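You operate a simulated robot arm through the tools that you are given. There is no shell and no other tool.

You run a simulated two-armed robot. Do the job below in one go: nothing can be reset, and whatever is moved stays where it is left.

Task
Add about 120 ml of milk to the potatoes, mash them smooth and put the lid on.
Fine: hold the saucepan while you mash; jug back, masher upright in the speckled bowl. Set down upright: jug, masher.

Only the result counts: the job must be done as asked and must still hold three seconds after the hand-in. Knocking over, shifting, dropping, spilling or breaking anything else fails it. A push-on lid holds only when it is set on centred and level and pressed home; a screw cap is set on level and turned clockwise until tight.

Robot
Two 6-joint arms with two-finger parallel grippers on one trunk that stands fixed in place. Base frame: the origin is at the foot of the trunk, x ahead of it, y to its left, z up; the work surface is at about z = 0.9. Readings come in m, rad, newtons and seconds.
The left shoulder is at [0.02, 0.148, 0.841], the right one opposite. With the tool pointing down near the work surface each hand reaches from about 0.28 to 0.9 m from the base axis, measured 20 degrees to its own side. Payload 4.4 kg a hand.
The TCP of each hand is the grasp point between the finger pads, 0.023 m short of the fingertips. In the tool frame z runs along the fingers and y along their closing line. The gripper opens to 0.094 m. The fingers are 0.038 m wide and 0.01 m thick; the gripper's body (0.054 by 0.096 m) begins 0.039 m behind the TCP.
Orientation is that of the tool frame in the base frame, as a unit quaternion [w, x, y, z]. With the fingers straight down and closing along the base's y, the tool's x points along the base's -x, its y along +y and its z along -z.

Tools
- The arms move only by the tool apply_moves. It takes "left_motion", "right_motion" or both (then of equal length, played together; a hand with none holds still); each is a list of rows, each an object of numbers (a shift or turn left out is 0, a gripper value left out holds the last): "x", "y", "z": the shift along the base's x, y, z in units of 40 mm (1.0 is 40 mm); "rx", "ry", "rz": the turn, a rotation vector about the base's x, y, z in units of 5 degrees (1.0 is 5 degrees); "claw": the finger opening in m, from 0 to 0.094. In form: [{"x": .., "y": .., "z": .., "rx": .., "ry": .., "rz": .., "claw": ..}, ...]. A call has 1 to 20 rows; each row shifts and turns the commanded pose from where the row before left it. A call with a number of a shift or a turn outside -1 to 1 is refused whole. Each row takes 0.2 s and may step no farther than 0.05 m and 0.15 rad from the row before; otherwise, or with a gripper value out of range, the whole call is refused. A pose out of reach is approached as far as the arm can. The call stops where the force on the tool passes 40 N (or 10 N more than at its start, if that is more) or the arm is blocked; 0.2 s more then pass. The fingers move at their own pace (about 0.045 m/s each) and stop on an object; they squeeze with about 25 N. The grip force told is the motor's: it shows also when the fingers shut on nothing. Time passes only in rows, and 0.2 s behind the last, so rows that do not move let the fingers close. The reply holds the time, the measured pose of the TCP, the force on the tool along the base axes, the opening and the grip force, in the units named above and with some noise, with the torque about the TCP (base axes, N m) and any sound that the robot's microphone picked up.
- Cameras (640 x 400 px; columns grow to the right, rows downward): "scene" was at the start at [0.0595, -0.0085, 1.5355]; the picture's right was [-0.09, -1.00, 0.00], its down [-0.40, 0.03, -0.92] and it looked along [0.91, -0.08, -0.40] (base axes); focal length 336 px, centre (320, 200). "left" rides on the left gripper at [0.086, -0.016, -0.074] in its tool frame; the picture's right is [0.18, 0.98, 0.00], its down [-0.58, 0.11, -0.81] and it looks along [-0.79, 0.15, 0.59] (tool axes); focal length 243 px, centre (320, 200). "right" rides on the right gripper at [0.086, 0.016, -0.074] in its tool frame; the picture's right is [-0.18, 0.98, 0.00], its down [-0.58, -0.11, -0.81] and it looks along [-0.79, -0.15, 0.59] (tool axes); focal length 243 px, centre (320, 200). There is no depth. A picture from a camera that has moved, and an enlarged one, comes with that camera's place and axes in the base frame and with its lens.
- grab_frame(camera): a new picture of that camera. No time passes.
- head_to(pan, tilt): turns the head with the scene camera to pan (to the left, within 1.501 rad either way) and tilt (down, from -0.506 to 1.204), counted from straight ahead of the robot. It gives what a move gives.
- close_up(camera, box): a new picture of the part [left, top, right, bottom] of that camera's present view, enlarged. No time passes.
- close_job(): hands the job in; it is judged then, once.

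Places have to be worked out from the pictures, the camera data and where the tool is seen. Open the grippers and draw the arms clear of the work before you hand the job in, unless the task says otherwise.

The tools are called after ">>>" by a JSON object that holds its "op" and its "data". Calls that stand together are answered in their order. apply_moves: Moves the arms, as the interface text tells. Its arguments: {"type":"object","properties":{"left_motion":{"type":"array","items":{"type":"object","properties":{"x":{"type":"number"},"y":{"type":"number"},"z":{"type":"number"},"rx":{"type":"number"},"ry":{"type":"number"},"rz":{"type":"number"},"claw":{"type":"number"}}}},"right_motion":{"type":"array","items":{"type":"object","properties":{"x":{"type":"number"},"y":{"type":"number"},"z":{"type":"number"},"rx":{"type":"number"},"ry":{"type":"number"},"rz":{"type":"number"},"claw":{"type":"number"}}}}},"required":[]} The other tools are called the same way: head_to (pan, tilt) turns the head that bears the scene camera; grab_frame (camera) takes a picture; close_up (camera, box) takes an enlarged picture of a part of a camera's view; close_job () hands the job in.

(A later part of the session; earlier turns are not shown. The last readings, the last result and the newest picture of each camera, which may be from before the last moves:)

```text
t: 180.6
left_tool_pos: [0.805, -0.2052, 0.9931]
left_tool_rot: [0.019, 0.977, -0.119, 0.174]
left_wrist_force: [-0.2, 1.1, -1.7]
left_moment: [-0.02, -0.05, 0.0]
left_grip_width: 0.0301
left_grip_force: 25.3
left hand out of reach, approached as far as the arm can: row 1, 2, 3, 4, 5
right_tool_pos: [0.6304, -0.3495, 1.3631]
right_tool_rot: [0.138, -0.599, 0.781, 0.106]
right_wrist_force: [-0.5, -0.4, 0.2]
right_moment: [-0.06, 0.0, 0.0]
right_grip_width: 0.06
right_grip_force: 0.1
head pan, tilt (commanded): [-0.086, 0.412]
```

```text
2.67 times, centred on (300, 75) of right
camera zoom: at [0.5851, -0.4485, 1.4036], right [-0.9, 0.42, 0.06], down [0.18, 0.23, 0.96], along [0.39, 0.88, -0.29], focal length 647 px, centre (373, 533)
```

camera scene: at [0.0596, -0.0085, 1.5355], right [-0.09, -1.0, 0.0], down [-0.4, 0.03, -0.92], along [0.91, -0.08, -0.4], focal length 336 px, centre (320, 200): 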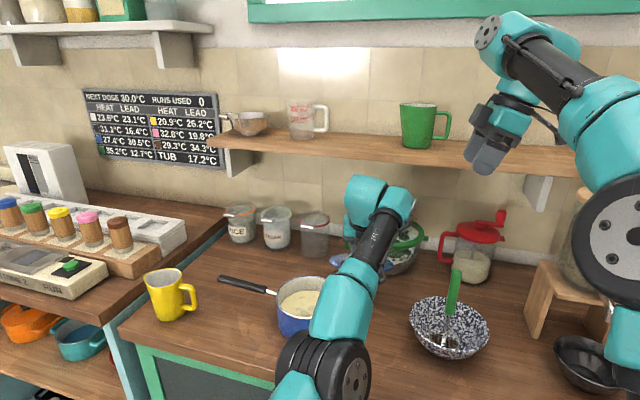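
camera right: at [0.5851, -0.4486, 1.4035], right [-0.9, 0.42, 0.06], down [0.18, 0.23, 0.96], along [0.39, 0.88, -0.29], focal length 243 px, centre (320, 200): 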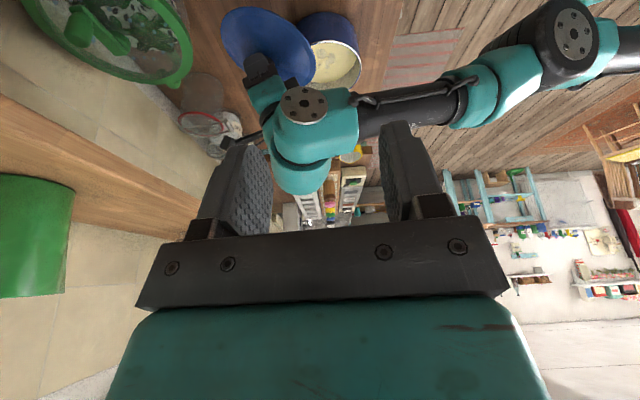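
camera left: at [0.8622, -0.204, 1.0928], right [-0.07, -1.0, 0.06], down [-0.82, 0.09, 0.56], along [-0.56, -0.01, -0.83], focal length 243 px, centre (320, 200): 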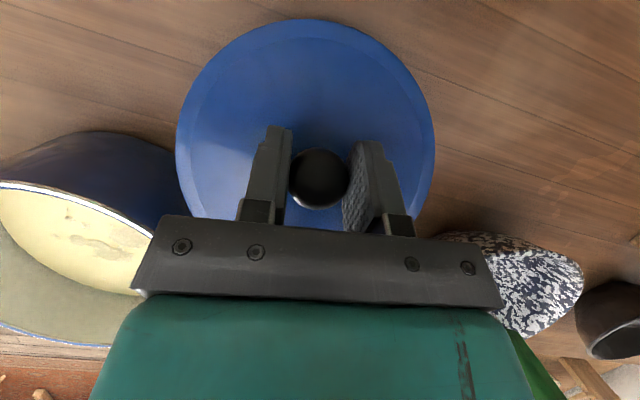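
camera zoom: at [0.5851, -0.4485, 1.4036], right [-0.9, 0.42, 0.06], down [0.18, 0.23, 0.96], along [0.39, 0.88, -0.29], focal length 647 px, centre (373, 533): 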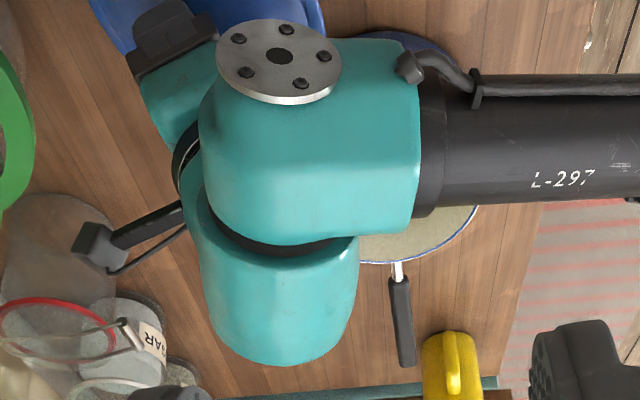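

I check the clearance of the left forearm above the pan before going lower.

>>> {"op": "close_up", "data": {"camera": "scene", "box": [260, 200, 460, 340]}}

```text
2.86 times, centred on (360, 270) of scene
camera zoom: at [0.0595, -0.0085, 1.5355], right [-0.09, -1.0, 0.0], down [-0.4, 0.03, -0.92], along [0.91, -0.08, -0.4], focal length 961 px, centre (206, 0)
```

zoom: 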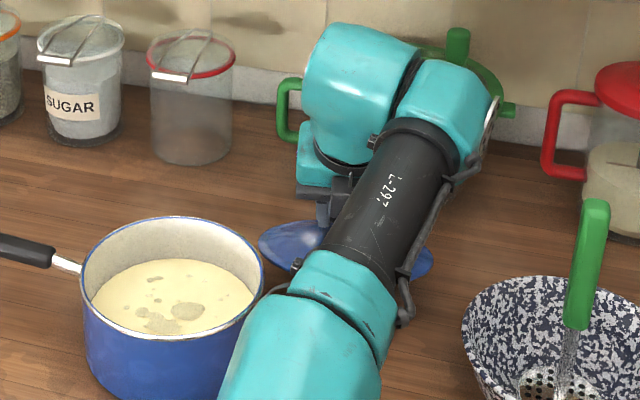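

The forearm runs clear to the right of the pan. I continue down gently; the lid should pivot flat in the fingers as its far edge lands.

>>> {"op": "apply_moves", "data": {"left_motion": [{"z": -0.3}, {}]}}

>>> {"op": "apply_moves", "data": {"left_motion": [{"z": -0.2}, {}]}}

>>> {"op": "grab_frame", "data": {"camera": "left"}}

```text
t: 181.2
left_tool_pos: [0.806, -0.2074, 0.9813]
left_tool_rot: [0.019, 0.978, -0.12, 0.173]
left_wrist_force: [0.8, 0.5, -1.7]
left_moment: [0.01, -0.08, 0.04]
left_grip_width: 0.0301
left_grip_force: 25.0
right_tool_pos: [0.6284, -0.3501, 1.3624]
right_tool_rot: [0.138, -0.6, 0.781, 0.105]
right_wrist_force: [0.2, 0.8, 0.4]
right_moment: [0.0, -0.02, 0.0]
right_grip_width: 0.0599
right_grip_force: 0.1
head pan, tilt (commanded): [-0.086, 0.412]
```

```text
t: 181.8
left_tool_pos: [0.8071, -0.2079, 0.973]
left_tool_rot: [0.02, 0.978, -0.12, 0.172]
left_wrist_force: [0.5, 0.5, -1.8]
left_moment: [0.0, -0.02, -0.01]
left_grip_width: 0.0301
left_grip_force: 24.2
left hand out of reach, approached as far as the arm can: row 1
right_tool_pos: [0.628, -0.3498, 1.3638]
right_tool_rot: [0.137, -0.599, 0.782, 0.105]
right_wrist_force: [-1.1, 0.7, -0.1]
right_moment: [-0.03, 0.0, -0.02]
right_grip_width: 0.06
right_grip_force: 0.1
head pan, tilt (commanded): [-0.086, 0.412]
```

```text
taken
camera left: at [0.865, -0.2059, 1.0732], right [-0.07, -1.0, 0.06], down [-0.82, 0.09, 0.56], along [-0.56, -0.01, -0.83], focal length 243 px, centre (320, 200)
```

left: 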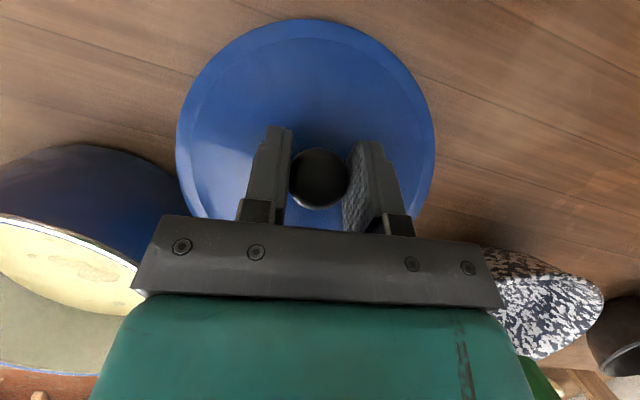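

>>> {"op": "apply_moves", "data": {"left_motion": [{"z": -0.15}, {}]}}

>>> {"op": "apply_moves", "data": {"left_motion": [{"z": -0.15}, {}]}}

>>> {"op": "grab_frame", "data": {"camera": "left"}}

```text
t: 182.4
left_tool_pos: [0.8079, -0.2091, 0.9696]
left_tool_rot: [0.02, 0.977, -0.12, 0.174]
left_wrist_force: [-5.2, 1.3, 13.9]
left_moment: [-0.26, -0.37, -0.07]
left_grip_width: 0.0302
left_grip_force: 25.2
right_tool_pos: [0.628, -0.3503, 1.3641]
right_tool_rot: [0.137, -0.6, 0.781, 0.105]
right_wrist_force: [-0.5, 0.4, -0.7]
right_moment: [0.0, -0.01, 0.0]
right_grip_width: 0.0599
right_grip_force: 0.0
head pan, tilt (commanded): [-0.086, 0.412]
```

```text
t: 183.0
left_tool_pos: [0.8083, -0.2088, 0.9607]
left_tool_rot: [0.021, 0.977, -0.121, 0.173]
left_wrist_force: [-3.3, -1.3, 11.9]
left_moment: [-0.34, -0.49, -0.14]
left_grip_width: 0.0296
left_grip_force: 24.5
right_tool_pos: [0.6283, -0.3495, 1.3634]
right_tool_rot: [0.138, -0.599, 0.781, 0.106]
right_wrist_force: [0.6, -0.7, 0.0]
right_moment: [0.0, 0.0, -0.03]
right_grip_width: 0.0601
right_grip_force: 0.0
head pan, tilt (commanded): [-0.086, 0.412]
```

```text
taken
camera left: at [0.866, -0.2075, 1.0617], right [-0.07, -1.0, 0.06], down [-0.82, 0.09, 0.56], along [-0.56, -0.01, -0.83], focal length 243 px, centre (320, 200)
```

left: 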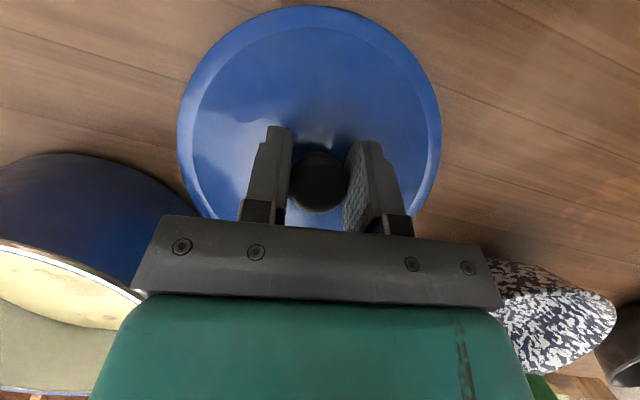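

The lid is pivoting flat as intended with about 12 N. I lower the last few millimetres.

>>> {"op": "apply_moves", "data": {"left_motion": [{"z": -0.1}, {}]}}

>>> {"op": "apply_moves", "data": {"left_motion": [{"z": -0.08}, {}]}}

>>> {"op": "grab_frame", "data": {"camera": "left"}}

```text
t: 183.6
left_tool_pos: [0.8098, -0.2085, 0.9569]
left_tool_rot: [0.02, 0.977, -0.121, 0.172]
left_wrist_force: [-4.4, -1.1, 12.4]
left_moment: [-0.32, -0.48, -0.18]
left_grip_width: 0.0294
left_grip_force: 25.1
right_tool_pos: [0.6287, -0.349, 1.3629]
right_tool_rot: [0.138, -0.6, 0.781, 0.105]
right_wrist_force: [-0.4, -0.4, 0.5]
right_moment: [0.01, 0.0, 0.01]
right_grip_width: 0.0601
right_grip_force: 0.1
head pan, tilt (commanded): [-0.086, 0.412]
```

```text
t: 184.2
left_tool_pos: [0.8094, -0.2093, 0.9544]
left_tool_rot: [0.02, 0.978, -0.119, 0.172]
left_wrist_force: [-5.4, -1.2, 12.0]
left_moment: [-0.37, -0.54, -0.2]
left_grip_width: 0.0292
left_grip_force: 25.0
right_tool_pos: [0.6294, -0.3501, 1.363]
right_tool_rot: [0.138, -0.599, 0.782, 0.106]
right_wrist_force: [-0.4, -0.6, -0.4]
right_moment: [-0.02, -0.02, -0.03]
right_grip_width: 0.0599
right_grip_force: 0.0
head pan, tilt (commanded): [-0.086, 0.412]
```

```text
taken
camera left: at [0.8672, -0.2073, 1.0543], right [-0.07, -1.0, 0.06], down [-0.82, 0.09, 0.56], along [-0.56, -0.01, -0.83], focal length 243 px, centre (320, 200)
```

left: 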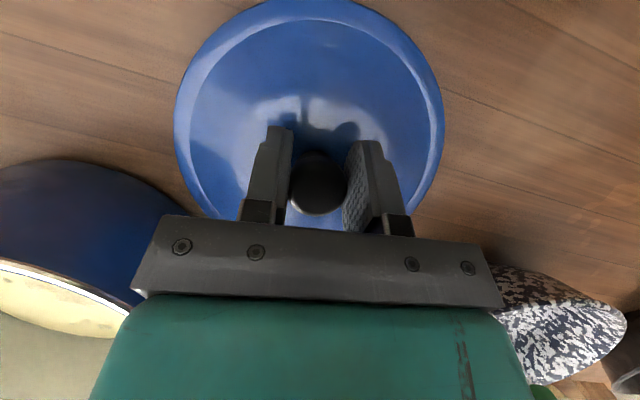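

>>> {"op": "apply_moves", "data": {"left_motion": [{"z": -0.06}, {}]}}

>>> {"op": "grab_frame", "data": {"camera": "left"}}

>>> {"op": "close_up", "data": {"camera": "right", "box": [200, 0, 400, 150]}}

```text
t: 184.8
left_tool_pos: [0.8103, -0.2089, 0.9519]
left_tool_rot: [0.019, 0.978, -0.119, 0.172]
left_wrist_force: [-5.4, -0.3, 12.4]
left_moment: [-0.25, -0.53, -0.1]
left_grip_width: 0.0292
left_grip_force: 25.2
left hand out of reach, approached as far as the arm can: row 1
right_tool_pos: [0.6289, -0.3488, 1.3635]
right_tool_rot: [0.138, -0.6, 0.781, 0.106]
right_wrist_force: [-0.1, 0.7, -0.1]
right_moment: [-0.02, -0.01, 0.01]
right_grip_width: 0.0598
right_grip_force: 0.0
head pan, tilt (commanded): [-0.086, 0.412]
```

```text
taken
camera left: at [0.8674, -0.2073, 1.0521], right [-0.07, -1.0, 0.06], down [-0.82, 0.09, 0.56], along [-0.56, -0.01, -0.83], focal length 243 px, centre (320, 200)
```

left: 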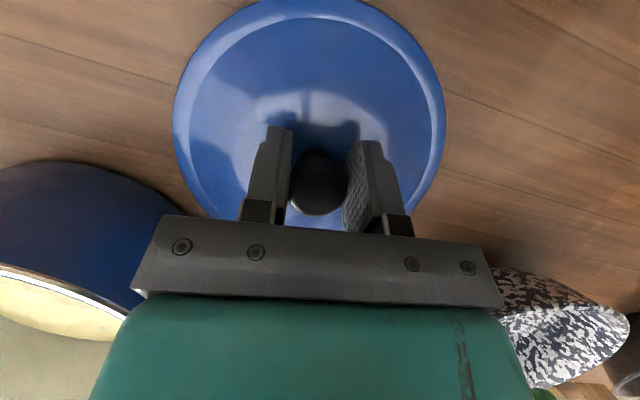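

```text
2.67 times, centred on (300, 75) of right
camera zoom: at [0.5847, -0.4485, 1.4038], right [-0.9, 0.42, 0.06], down [0.18, 0.23, 0.96], along [0.39, 0.88, -0.29], focal length 647 px, centre (373, 533)
```

zoom: 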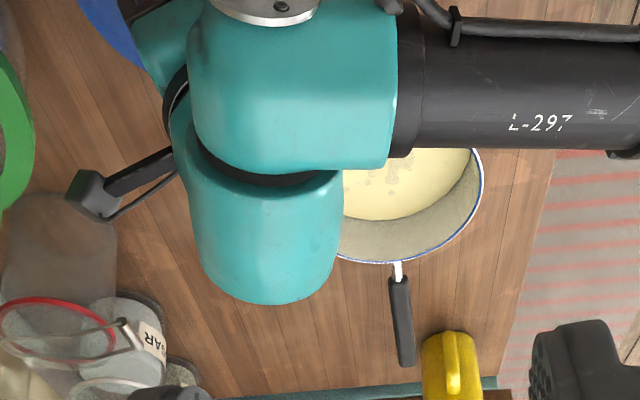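

>>> {"op": "apply_moves", "data": {"left_motion": [{"z": -0.05}, {}]}}

>>> {"op": "apply_moves", "data": {"left_motion": [{"z": -0.04}, {}]}}

```text
t: 185.4
left_tool_pos: [0.8108, -0.2098, 0.9501]
left_tool_rot: [0.021, 0.978, -0.12, 0.172]
left_wrist_force: [-5.5, -0.8, 16.1]
left_moment: [-0.1, 0.08, -0.13]
left_grip_width: 0.0293
left_grip_force: 25.2
right_tool_pos: [0.6292, -0.35, 1.362]
right_tool_rot: [0.138, -0.599, 0.782, 0.105]
right_wrist_force: [0.2, 0.1, 0.0]
right_moment: [-0.01, -0.01, 0.0]
right_grip_width: 0.0601
right_grip_force: 0.0
head pan, tilt (commanded): [-0.086, 0.412]
```

```text
t: 186.0
left_tool_pos: [0.8109, -0.2091, 0.9516]
left_tool_rot: [0.02, 0.977, -0.12, 0.174]
left_wrist_force: [-5.6, 0.3, 26.8]
left_moment: [0.08, 0.73, -0.23]
left_grip_width: 0.0295
left_grip_force: 25.0
right_tool_pos: [0.6279, -0.3486, 1.3646]
right_tool_rot: [0.137, -0.6, 0.781, 0.106]
right_wrist_force: [-1.0, 0.1, -0.1]
right_moment: [-0.01, 0.0, -0.02]
right_grip_width: 0.0602
right_grip_force: 0.1
head pan, tilt (commanded): [-0.086, 0.412]
```

The lid is flat on the counter now (force jumped to 27 N). I open the fingers and raise the left hand away.

>>> {"op": "apply_moves", "data": {"left_motion": [{"z": 0.03}, {"claw": 0.07}, {}, {}, {}, {"z": 0.5}, {"z": 0.7, "x": -0.1}, {"z": 0.8, "x": -0.1}, {"z": 0.8, "x": -0.2}, {"z": 0.6, "x": -0.3, "y": 0.3}, {}]}}

>>> {"op": "grab_frame", "data": {"camera": "left"}}

>>> {"op": "grab_frame", "data": {"camera": "scene"}}

```text
t: 188.4
left_tool_pos: [0.7819, -0.2001, 1.0858]
left_tool_rot: [0.019, 0.977, -0.121, 0.173]
left_wrist_force: [0.4, -0.3, -0.3]
left_moment: [0.02, 0.0, -0.01]
left_grip_width: 0.0698
left_grip_force: 0.0
right_tool_pos: [0.6285, -0.3491, 1.364]
right_tool_rot: [0.138, -0.6, 0.781, 0.106]
right_wrist_force: [0.1, -0.1, 0.0]
right_moment: [0.02, -0.03, 0.03]
right_grip_width: 0.0599
right_grip_force: 0.1
head pan, tilt (commanded): [-0.086, 0.412]
```

```text
taken
camera left: at [0.8405, -0.1975, 1.1857], right [-0.07, -1.0, 0.06], down [-0.82, 0.09, 0.56], along [-0.56, -0.01, -0.83], focal length 243 px, centre (320, 200)
```

left: 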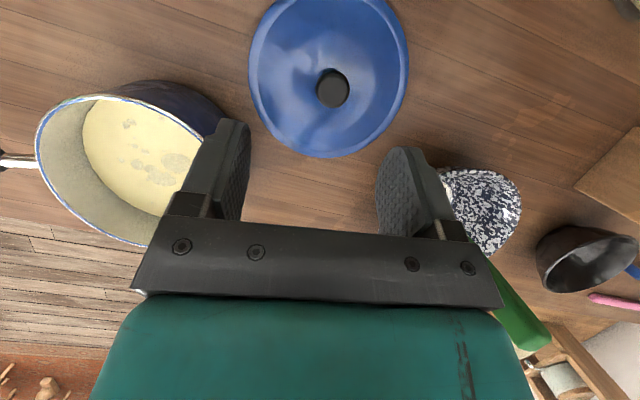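

```text
taken
camera scene: at [0.0596, -0.0085, 1.5355], right [-0.09, -1.0, 0.0], down [-0.4, 0.03, -0.92], along [0.91, -0.08, -0.4], focal length 336 px, centre (320, 200)
```

scene: 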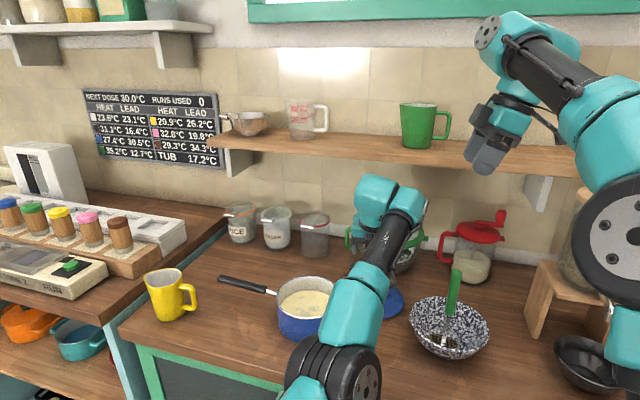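

The lid lies free and flat at about (0.797, -0.221). I retract the left arm up and out to the left, straightening the tool.

>>> {"op": "apply_moves", "data": {"left_motion": [{"z": 0.8, "x": -0.3, "y": 0.3}, {"z": 0.8, "x": -0.3, "y": 0.4}, {"z": 0.7, "x": -0.4, "y": 0.6, "rx": 0.242, "ry": 0.97}, {"z": 0.5, "x": -0.6, "y": 0.7, "rx": 0.242, "ry": 0.97}, {"z": 0.3, "x": -0.7, "y": 0.8, "rx": 0.242, "ry": 0.97}, {"x": -0.7, "y": 0.8, "rx": 0.242, "ry": 0.97}, {"x": -0.7, "y": 0.8}, {"x": -0.7, "y": 0.9}, {"x": -0.7, "y": 0.9}, {"x": -0.7, "y": 0.9}, {"x": -0.6, "y": 0.9}, {"x": -0.5, "y": 0.9}, {"y": 0.9}, {"y": 0.9}, {}]}}

>>> {"op": "grab_frame", "data": {"camera": "scene"}}

>>> {"op": "grab_frame", "data": {"camera": "right"}}

```text
t: 191.6
left_tool_pos: [0.5202, 0.2234, 1.2156]
left_tool_rot: [-0.002, 0.992, -0.123, 0.0]
left_wrist_force: [-0.5, -0.2, -0.2]
left_moment: [0.01, 0.02, 0.01]
left_grip_width: 0.0703
left_grip_force: 0.2
left hand out of reach, approached as far as the arm can: row 1, 2, 4, 5
right_tool_pos: [0.6292, -0.3501, 1.3624]
right_tool_rot: [0.138, -0.6, 0.781, 0.106]
right_wrist_force: [1.2, -0.4, -0.1]
right_moment: [0.01, 0.0, 0.03]
right_grip_width: 0.0601
right_grip_force: 0.1
head pan, tilt (commanded): [-0.086, 0.412]
```

```text
taken
camera scene: at [0.0595, -0.0085, 1.5355], right [-0.09, -1.0, 0.0], down [-0.4, 0.03, -0.92], along [0.91, -0.08, -0.4], focal length 336 px, centre (320, 200)
```

scene: 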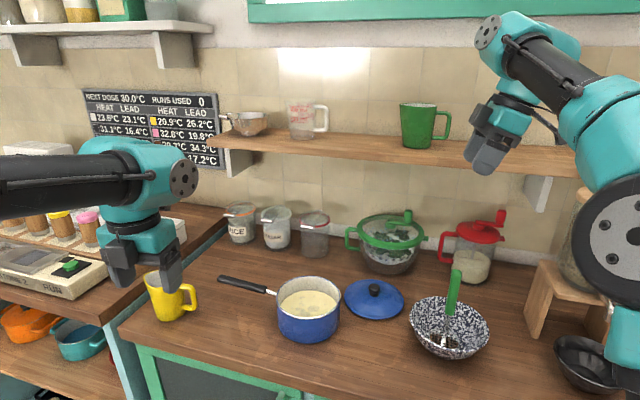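

```text
taken
camera right: at [0.5851, -0.4486, 1.4035], right [-0.9, 0.42, 0.06], down [0.18, 0.23, 0.96], along [0.39, 0.88, -0.29], focal length 243 px, centre (320, 200)
```

right: 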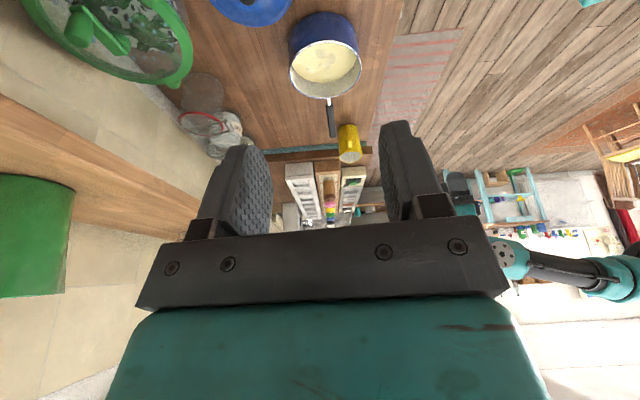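

The counter is clear and the left arm is out of the way. I bring the right hand vertical and over the lid's knob.

>>> {"op": "apply_moves", "data": {"right_motion": [{"rx": -0.966, "ry": 0.259}, {"rx": -0.966, "ry": 0.259}, {"rx": -0.966, "ry": 0.259}, {"rx": -0.966, "ry": 0.259}, {"x": 0.28, "y": 0.215, "z": -0.2, "rz": -1}, {"x": 0.28, "y": 0.215, "z": -0.2, "rz": -1}, {"x": 0.28, "y": 0.215, "z": -0.2, "rz": -1}, {"x": 0.28, "y": 0.215, "z": -0.2, "rz": -1}, {"x": 0.28, "y": 0.215, "z": -0.3, "rz": -1}, {"x": 0.28, "y": 0.215, "z": -0.4, "rz": -1}, {"x": 0.28, "y": 0.215, "z": -0.4, "rz": -1}, {"x": 0.28, "y": 0.215, "z": -0.4, "rz": -1}, {"x": 0.28, "y": 0.215, "z": -0.4, "rz": -1}, {"x": 0.28, "y": 0.215, "z": -0.4, "rz": -1}, {"x": 0.28, "y": 0.215, "z": -0.4, "rz": -1}, {"x": 0.28, "y": 0.215, "z": -0.4, "rz": -1}, {"x": 0.28, "y": 0.215, "z": -0.4, "rz": -1}, {"x": 0.28, "y": 0.215, "z": -0.4, "rz": -1}, {"x": 0.28, "y": 0.215, "z": -0.4, "rz": -1, "claw": 0.07}, {}]}}

>>> {"op": "grab_frame", "data": {"camera": "right"}}

>>> {"op": "close_up", "data": {"camera": "scene", "box": [260, 220, 460, 345]}}

```text
t: 195.8
left_tool_pos: [0.52, 0.2227, 1.2149]
left_tool_rot: [-0.001, 0.992, -0.122, 0.001]
left_wrist_force: [0.0, 0.4, -0.5]
left_moment: [0.0, 0.01, 0.02]
left_grip_width: 0.0702
left_grip_force: 0.0
right_tool_pos: [0.7966, -0.2208, 1.1591]
right_tool_rot: [0.0, 0.001, 1.0, 0.0]
right_wrist_force: [0.0, 0.4, -1.4]
right_moment: [0.0, -0.01, -0.02]
right_grip_width: 0.0697
right_grip_force: 0.0
head pan, tilt (commanded): [-0.086, 0.412]
```

```text
taken
camera right: at [0.7091, -0.2039, 1.2329], right [0.19, 0.98, 0.0], down [0.58, -0.11, 0.81], along [0.79, -0.15, -0.59], focal length 243 px, centre (320, 200)
```

right: 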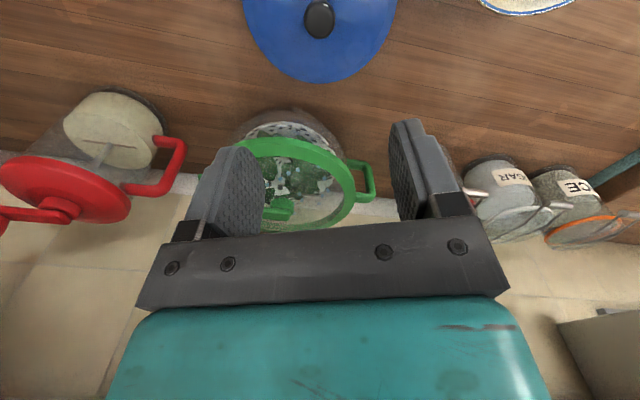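

```text
3.20 times, centred on (360, 282) of scene
camera zoom: at [0.0595, -0.0085, 1.5355], right [-0.09, -1.0, 0.0], down [-0.4, 0.03, -0.92], along [0.91, -0.08, -0.4], focal length 1077 px, centre (192, -64)
```

zoom: 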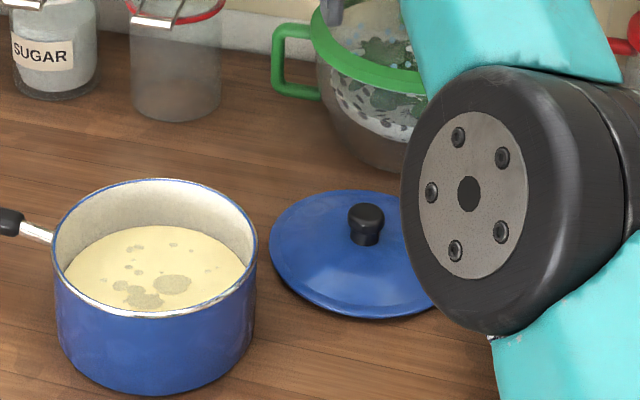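

The knob is at about (0.7985, -0.2205), right under the hand. I go down around it, stopping just above the lid surface.

>>> {"op": "apply_moves", "data": {"right_motion": [{"x": 0.05, "z": -0.8}, {"z": -0.9}, {"z": -0.9}, {"z": -0.9}, {"z": -0.9}, {"z": -0.55}, {}]}}

>>> {"op": "grab_frame", "data": {"camera": "right"}}

>>> {"op": "close_up", "data": {"camera": "scene", "box": [310, 220, 450, 330]}}

```text
t: 197.4
left_tool_pos: [0.5204, 0.2233, 1.215]
left_tool_rot: [-0.001, 0.992, -0.122, -0.001]
left_wrist_force: [-0.7, -0.5, 0.5]
left_moment: [0.02, 0.02, 0.02]
left_grip_width: 0.07
left_grip_force: 0.1
right_tool_pos: [0.8001, -0.2203, 0.9615]
right_tool_rot: [-0.001, 0.0, 1.0, 0.0]
right_wrist_force: [-0.7, 0.2, 0.3]
right_moment: [-0.01, -0.03, 0.0]
right_grip_width: 0.07
right_grip_force: 0.0
head pan, tilt (commanded): [-0.086, 0.412]
```

```text
taken
camera right: at [0.7135, -0.2039, 1.0354], right [0.18, 0.98, 0.0], down [0.58, -0.11, 0.81], along [0.79, -0.15, -0.59], focal length 243 px, centre (320, 200)
```

right: 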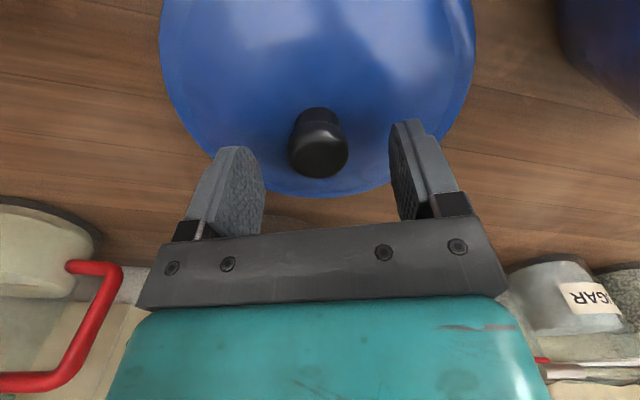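

```text
3.64 times, centred on (380, 275) of scene
camera zoom: at [0.0595, -0.0085, 1.5355], right [-0.09, -1.0, 0.0], down [-0.4, 0.03, -0.92], along [0.91, -0.08, -0.4], focal length 1224 px, centre (102, -73)
```

zoom: 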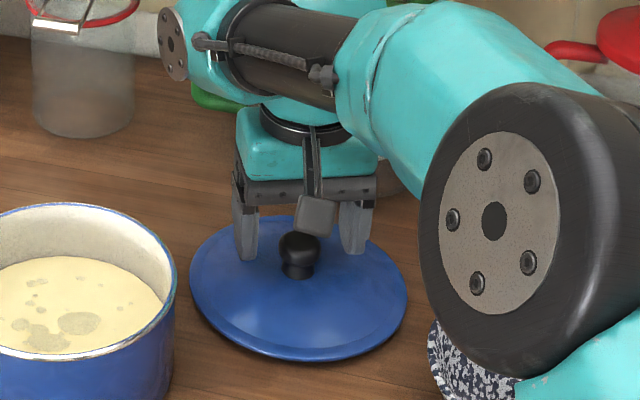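

The fingers straddle the knob evenly. I lower the last centimetre and close.

>>> {"op": "apply_moves", "data": {"right_motion": [{"z": -0.2}, {"z": -0.1}, {}]}}

>>> {"op": "apply_moves", "data": {"right_motion": [{"claw": 0.045}, {"claw": 0.0}, {}, {}, {}, {}]}}

>>> {"op": "grab_frame", "data": {"camera": "right"}}

```text
t: 198.2
left_tool_pos: [0.52, 0.2244, 1.215]
left_tool_rot: [-0.001, 0.993, -0.122, 0.0]
left_wrist_force: [0.1, 0.7, -0.8]
left_moment: [-0.01, 0.03, 0.0]
left_grip_width: 0.0701
left_grip_force: 0.1
right_tool_pos: [0.7984, -0.2219, 0.9489]
right_tool_rot: [-0.001, -0.001, 1.0, 0.0]
right_wrist_force: [-0.4, 0.1, -0.7]
right_moment: [-0.02, 0.01, -0.01]
right_grip_width: 0.07
right_grip_force: 0.1
head pan, tilt (commanded): [-0.086, 0.412]
```

```text
t: 199.6
left_tool_pos: [0.5193, 0.2237, 1.2159]
left_tool_rot: [-0.001, 0.993, -0.122, 0.0]
left_wrist_force: [-0.4, 0.6, -0.2]
left_moment: [0.0, 0.0, 0.0]
left_grip_width: 0.0704
left_grip_force: 0.2
right_tool_pos: [0.8005, -0.2205, 0.9498]
right_tool_rot: [0.0, 0.0, 1.0, 0.0]
right_wrist_force: [0.2, -0.4, 0.3]
right_moment: [0.02, 0.03, -0.05]
right_grip_width: 0.0309
right_grip_force: 25.1
head pan, tilt (commanded): [-0.086, 0.412]
```

```text
taken
camera right: at [0.712, -0.2048, 1.024], right [0.18, 0.98, 0.0], down [0.58, -0.11, 0.81], along [0.79, -0.15, -0.59], focal length 243 px, centre (320, 200)
```

right: 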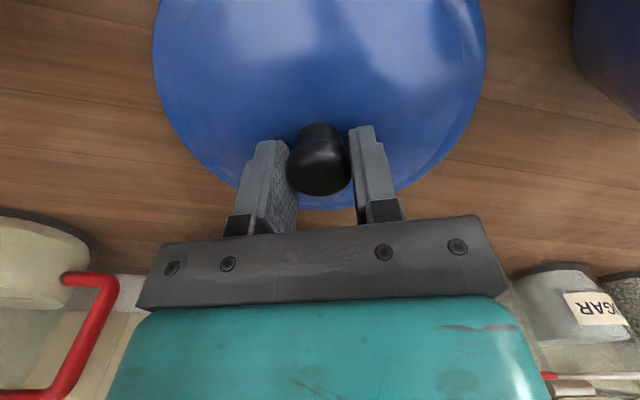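

The knob is gripped at its full 31 mm width. I lift a little and check that the lid hangs level.

>>> {"op": "apply_moves", "data": {"right_motion": [{"z": 0.3}, {"z": 0.5}, {"z": 0.8}, {"z": 0.8}, {"z": 0.6}, {}]}}

>>> {"op": "grab_frame", "data": {"camera": "right"}}

>>> {"op": "close_up", "data": {"camera": "scene", "box": [260, 190, 460, 345]}}

```text
t: 201.0
left_tool_pos: [0.519, 0.2228, 1.2165]
left_tool_rot: [-0.001, 0.993, -0.121, 0.0]
left_wrist_force: [-0.2, 0.3, -0.4]
left_moment: [-0.01, 0.0, 0.02]
left_grip_width: 0.0699
left_grip_force: 0.0
right_tool_pos: [0.7996, -0.2209, 1.0696]
right_tool_rot: [0.0, 0.0, 1.0, 0.0]
right_wrist_force: [0.7, 0.1, -2.5]
right_moment: [-0.02, 0.01, 0.04]
right_grip_width: 0.0309
right_grip_force: 24.7
head pan, tilt (commanded): [-0.086, 0.412]
```

```text
taken
camera right: at [0.7123, -0.2049, 1.1445], right [0.18, 0.98, 0.0], down [0.58, -0.11, 0.81], along [0.79, -0.15, -0.59], focal length 243 px, centre (320, 200)
```

right: 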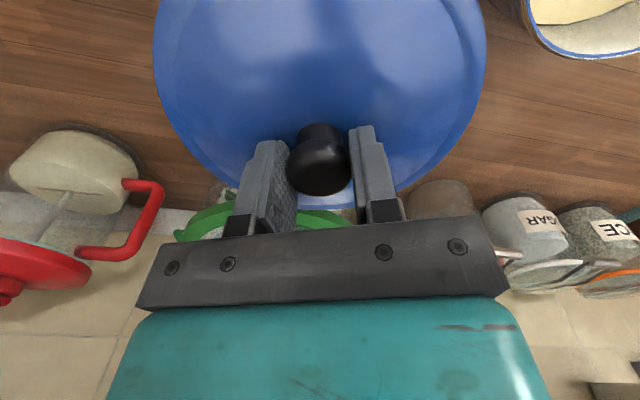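

```text
2.58 times, centred on (360, 268) of scene
camera zoom: at [0.0596, -0.0085, 1.5355], right [-0.09, -1.0, 0.0], down [-0.4, 0.03, -0.92], along [0.91, -0.08, -0.4], focal length 868 px, centre (217, 26)
```

zoom: 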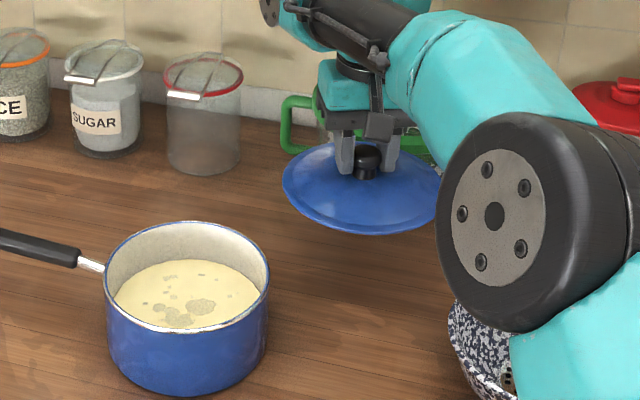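

The lid hangs level and is centred on the hand within about 3 mm. I carry it over the pan and hold just above it.

>>> {"op": "apply_moves", "data": {"right_motion": [{"x": -0.15, "y": 0.4}, {"x": -0.27, "y": 0.75}, {"x": -0.28, "y": 0.78}, {"x": -0.28, "y": 0.78}, {"x": -0.28, "y": 0.78}, {"x": -0.28, "y": 0.75}, {"x": -0.15, "y": 0.41}, {}]}}

>>> {"op": "close_up", "data": {"camera": "scene", "box": [250, 230, 370, 350]}}

>>> {"op": "grab_frame", "data": {"camera": "right"}}

```text
t: 202.8
left_tool_pos: [0.5196, 0.2229, 1.2172]
left_tool_rot: [-0.001, 0.993, -0.122, 0.0]
left_wrist_force: [0.8, -0.3, -0.3]
left_moment: [0.0, 0.0, -0.02]
left_grip_width: 0.0697
left_grip_force: 0.1
right_tool_pos: [0.7322, -0.0331, 1.0688]
right_tool_rot: [0.0, 0.0, 1.0, 0.0]
right_wrist_force: [0.1, -0.5, -2.2]
right_moment: [-0.05, 0.01, 0.0]
right_grip_width: 0.0308
right_grip_force: 25.1
head pan, tilt (commanded): [-0.086, 0.412]
```

```text
3.33 times, centred on (310, 290) of scene
camera zoom: at [0.0596, -0.0085, 1.5355], right [-0.09, -1.0, 0.0], down [-0.4, 0.03, -0.92], along [0.91, -0.08, -0.4], focal length 1122 px, centre (353, -100)
```

zoom: 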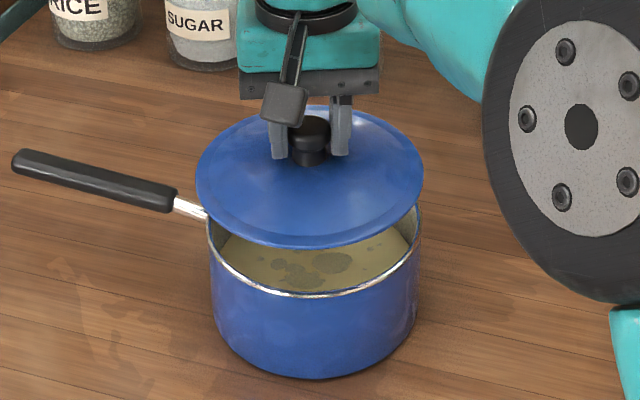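

```text
taken
camera right: at [0.6446, -0.0168, 1.1434], right [0.18, 0.98, 0.0], down [0.58, -0.11, 0.81], along [0.79, -0.15, -0.59], focal length 243 px, centre (320, 200)
```

right: 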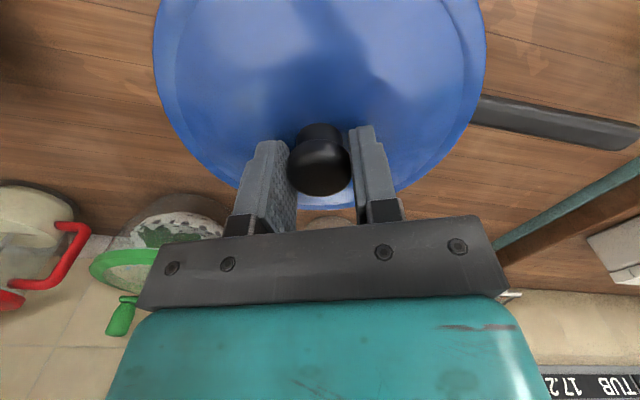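

From the scene view the lid seems about 3 mm too far to +y relative to the pan. For a second viewpoint I raise and turn the left hand so its camera looks at the pan from the left.

>>> {"op": "apply_moves", "data": {"left_motion": [{"rz": 1, "z": 0.2}, {"rz": 1, "z": 0.2}, {"rz": 1, "z": 0.2}, {"rz": 1, "z": 0.2}, {"rz": 1, "z": 0.2}, {"rz": 1, "z": 0.2}, {"rz": 1, "z": 0.2}, {"rz": 1, "z": 0.2}, {"rz": 1, "z": 0.2}, {"rz": 1, "z": 0.2}, {"rz": 1, "z": 0.2}, {"rz": 1, "z": 0.2}, {"rz": 1, "z": 0.2}, {"rz": 1, "z": 0.2}, {"rz": 1, "z": 0.2}, {"rz": 1, "z": 0.2}, {"rz": 1, "z": 0.2}, {"rz": 1, "z": 0.2}, {"rz": 1, "z": 0.2}, {"rz": 1, "z": 0.2}]}}

>>> {"op": "apply_moves", "data": {"left_motion": [{"rz": 1}, {"rz": 1}, {"rz": 1}, {"rz": 1}, {"rz": 1}, {"rz": 1}, {"rz": 1}, {"rz": 1}, {}]}}

>>> {"op": "grab_frame", "data": {"camera": "left"}}

```text
t: 207.0
left_tool_pos: [0.5203, 0.2236, 1.3754]
left_tool_rot: [0.0, 0.731, 0.682, -0.001]
left_wrist_force: [0.3, 0.6, 1.3]
left_moment: [0.02, 0.03, 0.02]
left_grip_width: 0.07
left_grip_force: 0.0
right_tool_pos: [0.7315, -0.0336, 1.0682]
right_tool_rot: [-0.001, 0.0, 1.0, 0.0]
right_wrist_force: [-0.3, 0.5, -2.4]
right_moment: [0.02, -0.02, -0.01]
right_grip_width: 0.0309
right_grip_force: 24.7
head pan, tilt (commanded): [-0.086, 0.412]
```

```text
t: 209.0
left_tool_pos: [0.5196, 0.223, 1.376]
left_tool_rot: [0.0, 0.453, 0.891, -0.001]
left_wrist_force: [0.1, -1.2, 0.6]
left_moment: [0.01, -0.02, 0.04]
left_grip_width: 0.0702
left_grip_force: 0.1
right_tool_pos: [0.7308, -0.0334, 1.069]
right_tool_rot: [0.0, 0.0, 1.0, 0.001]
right_wrist_force: [-0.3, 0.5, -1.9]
right_moment: [-0.01, -0.05, -0.02]
right_grip_width: 0.0306
right_grip_force: 25.1
head pan, tilt (commanded): [-0.086, 0.412]
```

```text
taken
camera left: at [0.4558, 0.2837, 1.4509], right [0.69, 0.73, 0.0], down [0.43, -0.41, 0.81], along [0.58, -0.55, -0.59], focal length 243 px, centre (320, 200)
```

left: 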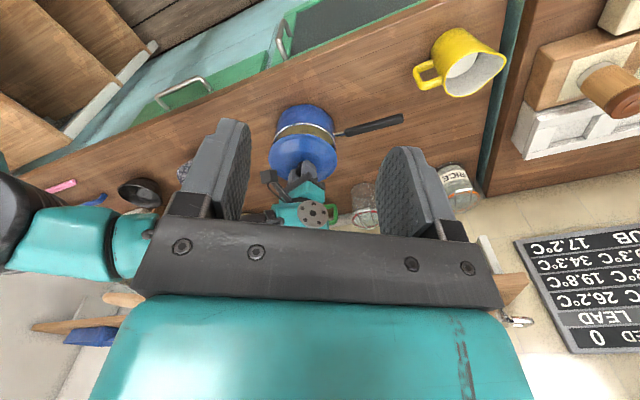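

The left camera now looks at pan and lid from the left. I take enlarged views from both sides for alignment.

>>> {"op": "close_up", "data": {"camera": "left", "box": [255, 95, 351, 195]}}

>>> {"op": "close_up", "data": {"camera": "scene", "box": [266, 250, 356, 346]}}

```text
4.00 times, centred on (303, 145) of left
camera zoom: at [0.4558, 0.2837, 1.4509], right [0.69, 0.73, 0.0], down [0.43, -0.41, 0.81], along [0.58, -0.55, -0.59], focal length 970 px, centre (388, 420)
```

zoom: 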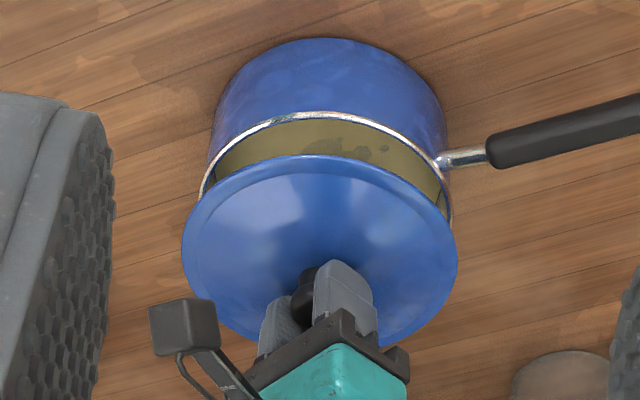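

```text
4.17 times, centred on (311, 298) of scene
camera zoom: at [0.0596, -0.0085, 1.5355], right [-0.09, -1.0, 0.0], down [-0.4, 0.03, -0.92], along [0.91, -0.08, -0.4], focal length 1402 px, centre (358, -208)
```

zoom: 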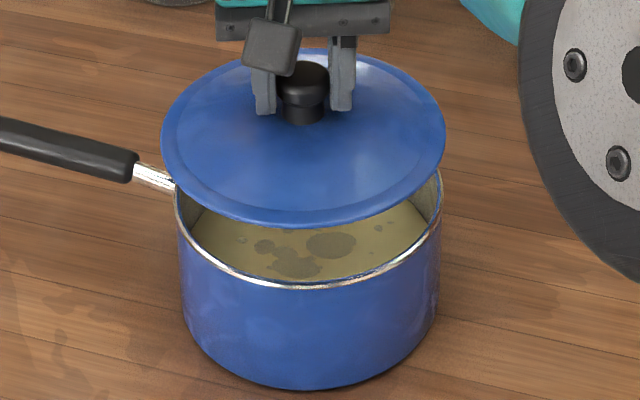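

Fitting both outlines in both views: the lid is about 1.5 mm short in x and 2.3 mm too far in +y. I correct that and lower to just above the rim.

>>> {"op": "apply_moves", "data": {"right_motion": [{"x": 0.04, "y": -0.06}, {"z": -0.3}, {"z": -0.3}, {}]}}

>>> {"op": "close_up", "data": {"camera": "left", "box": [255, 95, 351, 195]}}

>>> {"op": "close_up", "data": {"camera": "scene", "box": [266, 250, 356, 346]}}

```text
t: 210.0
left_tool_pos: [0.5195, 0.222, 1.3756]
left_tool_rot: [-0.001, 0.454, 0.891, 0.0]
left_wrist_force: [-0.9, -0.8, 0.2]
left_moment: [0.01, -0.02, -0.04]
left_grip_width: 0.0699
left_grip_force: 0.1
right_tool_pos: [0.7342, -0.0364, 1.0447]
right_tool_rot: [0.0, 0.0, 1.0, 0.0]
right_wrist_force: [-0.7, 0.1, -2.0]
right_moment: [0.01, 0.0, -0.01]
right_grip_width: 0.0309
right_grip_force: 25.3
head pan, tilt (commanded): [-0.086, 0.412]
```

```text
4.00 times, centred on (303, 145) of left
camera zoom: at [0.4558, 0.2837, 1.4509], right [0.69, 0.73, 0.0], down [0.43, -0.41, 0.81], along [0.58, -0.55, -0.59], focal length 970 px, centre (388, 420)
```

zoom: 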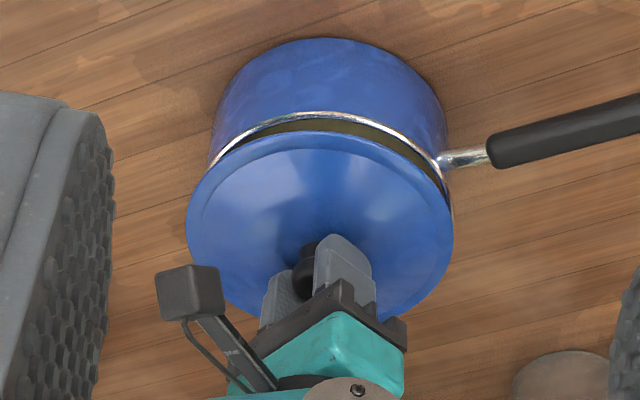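

```text
4.17 times, centred on (311, 298) of scene
camera zoom: at [0.0596, -0.0085, 1.5355], right [-0.09, -1.0, 0.0], down [-0.4, 0.03, -0.92], along [0.91, -0.08, -0.4], focal length 1402 px, centre (358, -208)
```

zoom: 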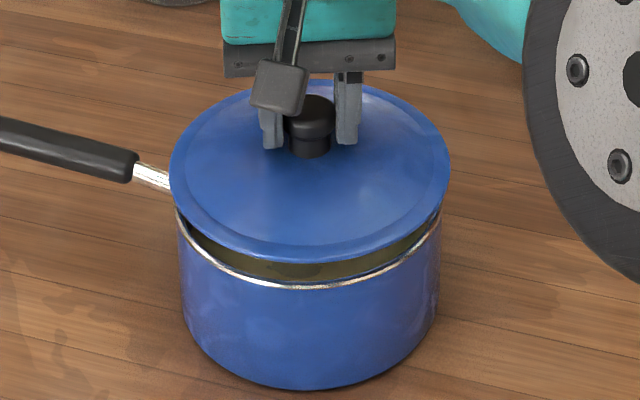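

Both views now put the lid within about 1 mm of the pan centre. I lower it slowly until it meets the rim.

>>> {"op": "apply_moves", "data": {"right_motion": [{"z": -0.2}, {}]}}

>>> {"op": "apply_moves", "data": {"right_motion": [{"z": -0.1}, {}]}}

>>> {"op": "apply_moves", "data": {"right_motion": [{"z": -0.05}, {}]}}

>>> {"op": "apply_moves", "data": {"right_motion": [{"z": -0.05}, {}]}}

```text
t: 210.6
left_tool_pos: [0.5193, 0.2213, 1.3757]
left_tool_rot: [-0.001, 0.454, 0.891, -0.001]
left_wrist_force: [-0.8, -0.5, 0.5]
left_moment: [0.03, -0.02, -0.03]
left_grip_width: 0.0697
left_grip_force: 0.1
right_tool_pos: [0.7341, -0.0367, 1.0351]
right_tool_rot: [0.0, -0.001, 1.0, 0.0]
right_wrist_force: [0.5, 0.0, -1.5]
right_moment: [0.0, -0.01, 0.01]
right_grip_width: 0.0309
right_grip_force: 24.8
head pan, tilt (commanded): [-0.086, 0.412]
```

```text
t: 211.2
left_tool_pos: [0.5206, 0.2217, 1.3758]
left_tool_rot: [-0.001, 0.453, 0.891, 0.0]
left_wrist_force: [-0.8, 0.5, 0.5]
left_moment: [-0.02, 0.01, 0.0]
left_grip_width: 0.0701
left_grip_force: 0.1
right_tool_pos: [0.734, -0.0378, 1.0317]
right_tool_rot: [-0.001, -0.001, 1.0, 0.0]
right_wrist_force: [-0.4, 0.0, -3.3]
right_moment: [0.01, -0.01, 0.05]
right_grip_width: 0.0308
right_grip_force: 25.2
head pan, tilt (commanded): [-0.086, 0.412]
```

```text
t: 211.8
left_tool_pos: [0.5206, 0.2242, 1.3766]
left_tool_rot: [-0.001, 0.454, 0.891, -0.001]
left_wrist_force: [0.2, -0.3, -0.4]
left_moment: [0.0, 0.01, 0.01]
left_grip_width: 0.0701
left_grip_force: 0.1
right_tool_pos: [0.7341, -0.0379, 1.0303]
right_tool_rot: [-0.001, 0.0, 1.0, -0.001]
right_wrist_force: [0.5, 0.4, -0.5]
right_moment: [-0.01, 0.01, 0.05]
right_grip_width: 0.0306
right_grip_force: 25.2
head pan, tilt (commanded): [-0.086, 0.412]
```

```text
t: 212.4
left_tool_pos: [0.5199, 0.222, 1.3754]
left_tool_rot: [0.0, 0.454, 0.891, -0.001]
left_wrist_force: [0.0, 0.4, 1.0]
left_moment: [0.0, -0.01, -0.01]
left_grip_width: 0.07
left_grip_force: 0.1
right_tool_pos: [0.7337, -0.0361, 1.0298]
right_tool_rot: [0.0, 0.001, 1.0, 0.0]
right_wrist_force: [1.9, 1.2, -1.0]
right_moment: [0.02, 0.02, -0.01]
right_grip_width: 0.0307
right_grip_force: 25.5
head pan, tilt (commanded): [-0.086, 0.412]
```

>>> {"op": "apply_moves", "data": {"right_motion": [{"z": -0.05}, {}]}}

>>> {"op": "close_up", "data": {"camera": "left", "box": [255, 95, 351, 195]}}

>>> {"op": "close_up", "data": {"camera": "scene", "box": [266, 250, 356, 346]}}

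```text
t: 213.0
left_tool_pos: [0.5185, 0.2237, 1.376]
left_tool_rot: [0.0, 0.454, 0.891, 0.0]
left_wrist_force: [1.2, 0.6, 0.4]
left_moment: [0.01, 0.02, 0.0]
left_grip_width: 0.0701
left_grip_force: 0.1
right_tool_pos: [0.7334, -0.0369, 1.0263]
right_tool_rot: [-0.001, 0.0, 1.0, 0.0]
right_wrist_force: [5.8, 4.3, 3.9]
right_moment: [-0.02, 0.1, -0.03]
right_grip_width: 0.031
right_grip_force: 25.0
head pan, tilt (commanded): [-0.086, 0.412]
```

```text
4.00 times, centred on (303, 145) of left
camera zoom: at [0.4558, 0.2839, 1.4509], right [0.69, 0.73, 0.0], down [0.43, -0.41, 0.81], along [0.58, -0.55, -0.59], focal length 970 px, centre (388, 420)
```

zoom: 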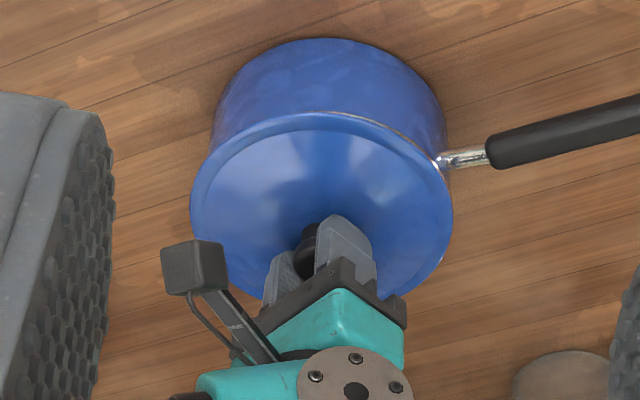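

```text
4.17 times, centred on (311, 298) of scene
camera zoom: at [0.0596, -0.0084, 1.5355], right [-0.09, -1.0, 0.0], down [-0.4, 0.03, -0.92], along [0.91, -0.08, -0.4], focal length 1402 px, centre (358, -208)
```

zoom: 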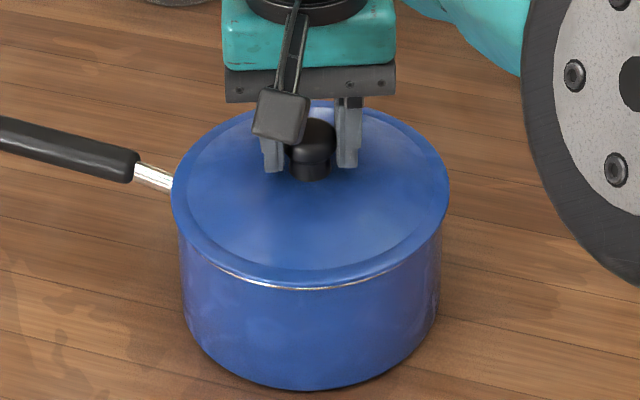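

The lid touches, and the side forces (+5.8, +4.3 N) say the rim pushes it toward +x and +y. I ease up, shift about 1 mm that way and lower again.

>>> {"op": "apply_moves", "data": {"right_motion": [{"z": 0.06}, {"x": 0.03, "y": 0.025}, {}]}}

>>> {"op": "apply_moves", "data": {"right_motion": [{"z": -0.06}, {}]}}

>>> {"op": "apply_moves", "data": {"right_motion": [{"z": -0.04}, {}]}}

```text
t: 213.8
left_tool_pos: [0.5214, 0.2232, 1.3758]
left_tool_rot: [-0.001, 0.454, 0.891, -0.001]
left_wrist_force: [0.8, -0.5, -0.6]
left_moment: [0.0, -0.01, 0.02]
left_grip_width: 0.0701
left_grip_force: 0.1
right_tool_pos: [0.7345, -0.0355, 1.0294]
right_tool_rot: [-0.001, 0.001, 1.0, 0.001]
right_wrist_force: [0.0, -0.4, -2.3]
right_moment: [0.0, -0.01, -0.01]
right_grip_width: 0.0306
right_grip_force: 24.9
head pan, tilt (commanded): [-0.086, 0.412]
```

```text
t: 214.4
left_tool_pos: [0.5194, 0.2236, 1.3766]
left_tool_rot: [-0.001, 0.454, 0.891, -0.001]
left_wrist_force: [-0.5, -0.6, 0.1]
left_moment: [-0.02, 0.03, 0.04]
left_grip_width: 0.0702
left_grip_force: 0.0
right_tool_pos: [0.7349, -0.0371, 1.0268]
right_tool_rot: [-0.001, 0.0, 1.0, 0.0]
right_wrist_force: [-1.1, 0.7, -1.9]
right_moment: [0.01, -0.02, 0.01]
right_grip_width: 0.0309
right_grip_force: 25.3
head pan, tilt (commanded): [-0.086, 0.412]
```

```text
t: 215.0
left_tool_pos: [0.5203, 0.2221, 1.3769]
left_tool_rot: [-0.001, 0.454, 0.891, -0.001]
left_wrist_force: [0.1, 0.2, -0.4]
left_moment: [0.02, 0.02, 0.01]
left_grip_width: 0.0698
left_grip_force: 0.0
right_tool_pos: [0.7346, -0.0359, 1.0254]
right_tool_rot: [-0.001, 0.0, 1.0, 0.0]
right_wrist_force: [0.0, -0.3, -2.1]
right_moment: [0.0, 0.0, 0.05]
right_grip_width: 0.0307
right_grip_force: 24.8
head pan, tilt (commanded): [-0.086, 0.412]
```

Now it slides in with no side force. I keep lowering in 1.6 mm steps.

>>> {"op": "apply_moves", "data": {"right_motion": [{"z": -0.04}, {}]}}

>>> {"op": "apply_moves", "data": {"right_motion": [{"z": -0.04}, {}]}}

>>> {"op": "apply_moves", "data": {"right_motion": [{"z": -0.04}, {}]}}

```text
t: 215.6
left_tool_pos: [0.5195, 0.2231, 1.375]
left_tool_rot: [-0.001, 0.454, 0.891, 0.0]
left_wrist_force: [-0.2, -0.7, -0.5]
left_moment: [0.0, 0.01, 0.04]
left_grip_width: 0.0701
left_grip_force: 0.0
right_tool_pos: [0.7346, -0.0359, 1.0237]
right_tool_rot: [0.0, 0.0, 1.0, 0.001]
right_wrist_force: [4.0, 0.7, 0.9]
right_moment: [0.0, 0.15, -0.08]
right_grip_width: 0.0306
right_grip_force: 24.7
head pan, tilt (commanded): [-0.086, 0.412]
```

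```text
t: 216.2
left_tool_pos: [0.5203, 0.2235, 1.3762]
left_tool_rot: [-0.001, 0.454, 0.891, 0.0]
left_wrist_force: [0.3, 0.1, -0.3]
left_moment: [0.02, 0.02, -0.02]
left_grip_width: 0.0701
left_grip_force: 0.0
right_tool_pos: [0.735, -0.0362, 1.0234]
right_tool_rot: [0.002, 0.001, 1.0, 0.002]
right_wrist_force: [9.0, 4.8, 18.4]
right_moment: [0.03, -0.03, -0.1]
right_grip_width: 0.0308
right_grip_force: 25.1
head pan, tilt (commanded): [-0.086, 0.412]
```

```text
t: 216.8
left_tool_pos: [0.5198, 0.2238, 1.3762]
left_tool_rot: [0.0, 0.453, 0.891, 0.0]
left_wrist_force: [-1.5, 0.2, 0.0]
left_moment: [0.0, 0.01, -0.02]
left_grip_width: 0.07
left_grip_force: 0.0
right_tool_pos: [0.7346, -0.0368, 1.0213]
right_tool_rot: [-0.001, 0.0, 1.0, 0.0]
right_wrist_force: [2.6, 3.8, 19.2]
right_moment: [0.04, 0.0, -0.09]
right_grip_width: 0.0306
right_grip_force: 24.9
head pan, tilt (commanded): [-0.086, 0.412]
```

Resistance of about 19 N now, with the flange inside the rim. I check the fit from both sides.

>>> {"op": "close_up", "data": {"camera": "left", "box": [255, 95, 351, 195]}}

>>> {"op": "close_up", "data": {"camera": "scene", "box": [266, 250, 356, 346]}}

```text
4.00 times, centred on (303, 145) of left
camera zoom: at [0.4554, 0.2839, 1.451], right [0.69, 0.73, 0.0], down [0.43, -0.41, 0.81], along [0.58, -0.55, -0.59], focal length 970 px, centre (388, 420)
```

zoom: 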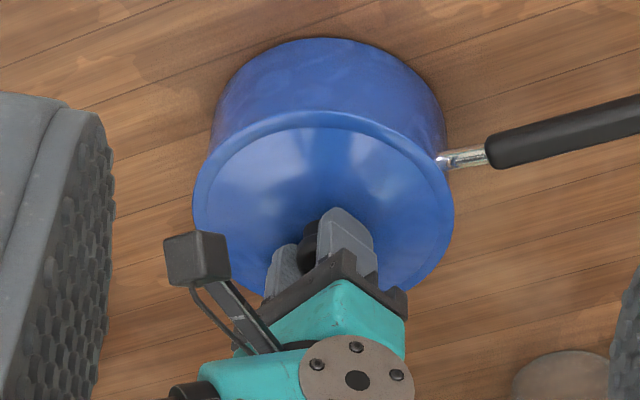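

```text
4.17 times, centred on (311, 298) of scene
camera zoom: at [0.0592, -0.0084, 1.5355], right [-0.09, -1.0, 0.0], down [-0.4, 0.03, -0.92], along [0.91, -0.08, -0.4], focal length 1402 px, centre (358, -208)
```

zoom: 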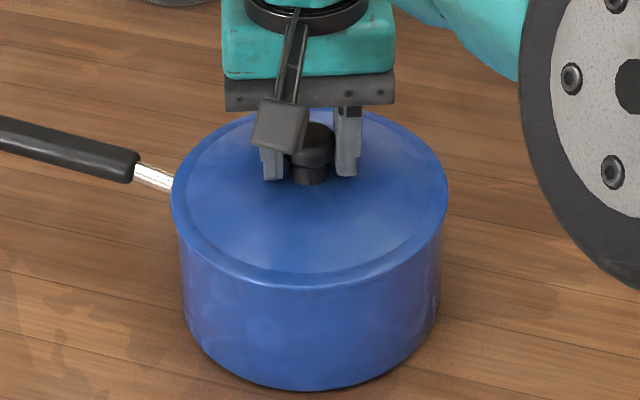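

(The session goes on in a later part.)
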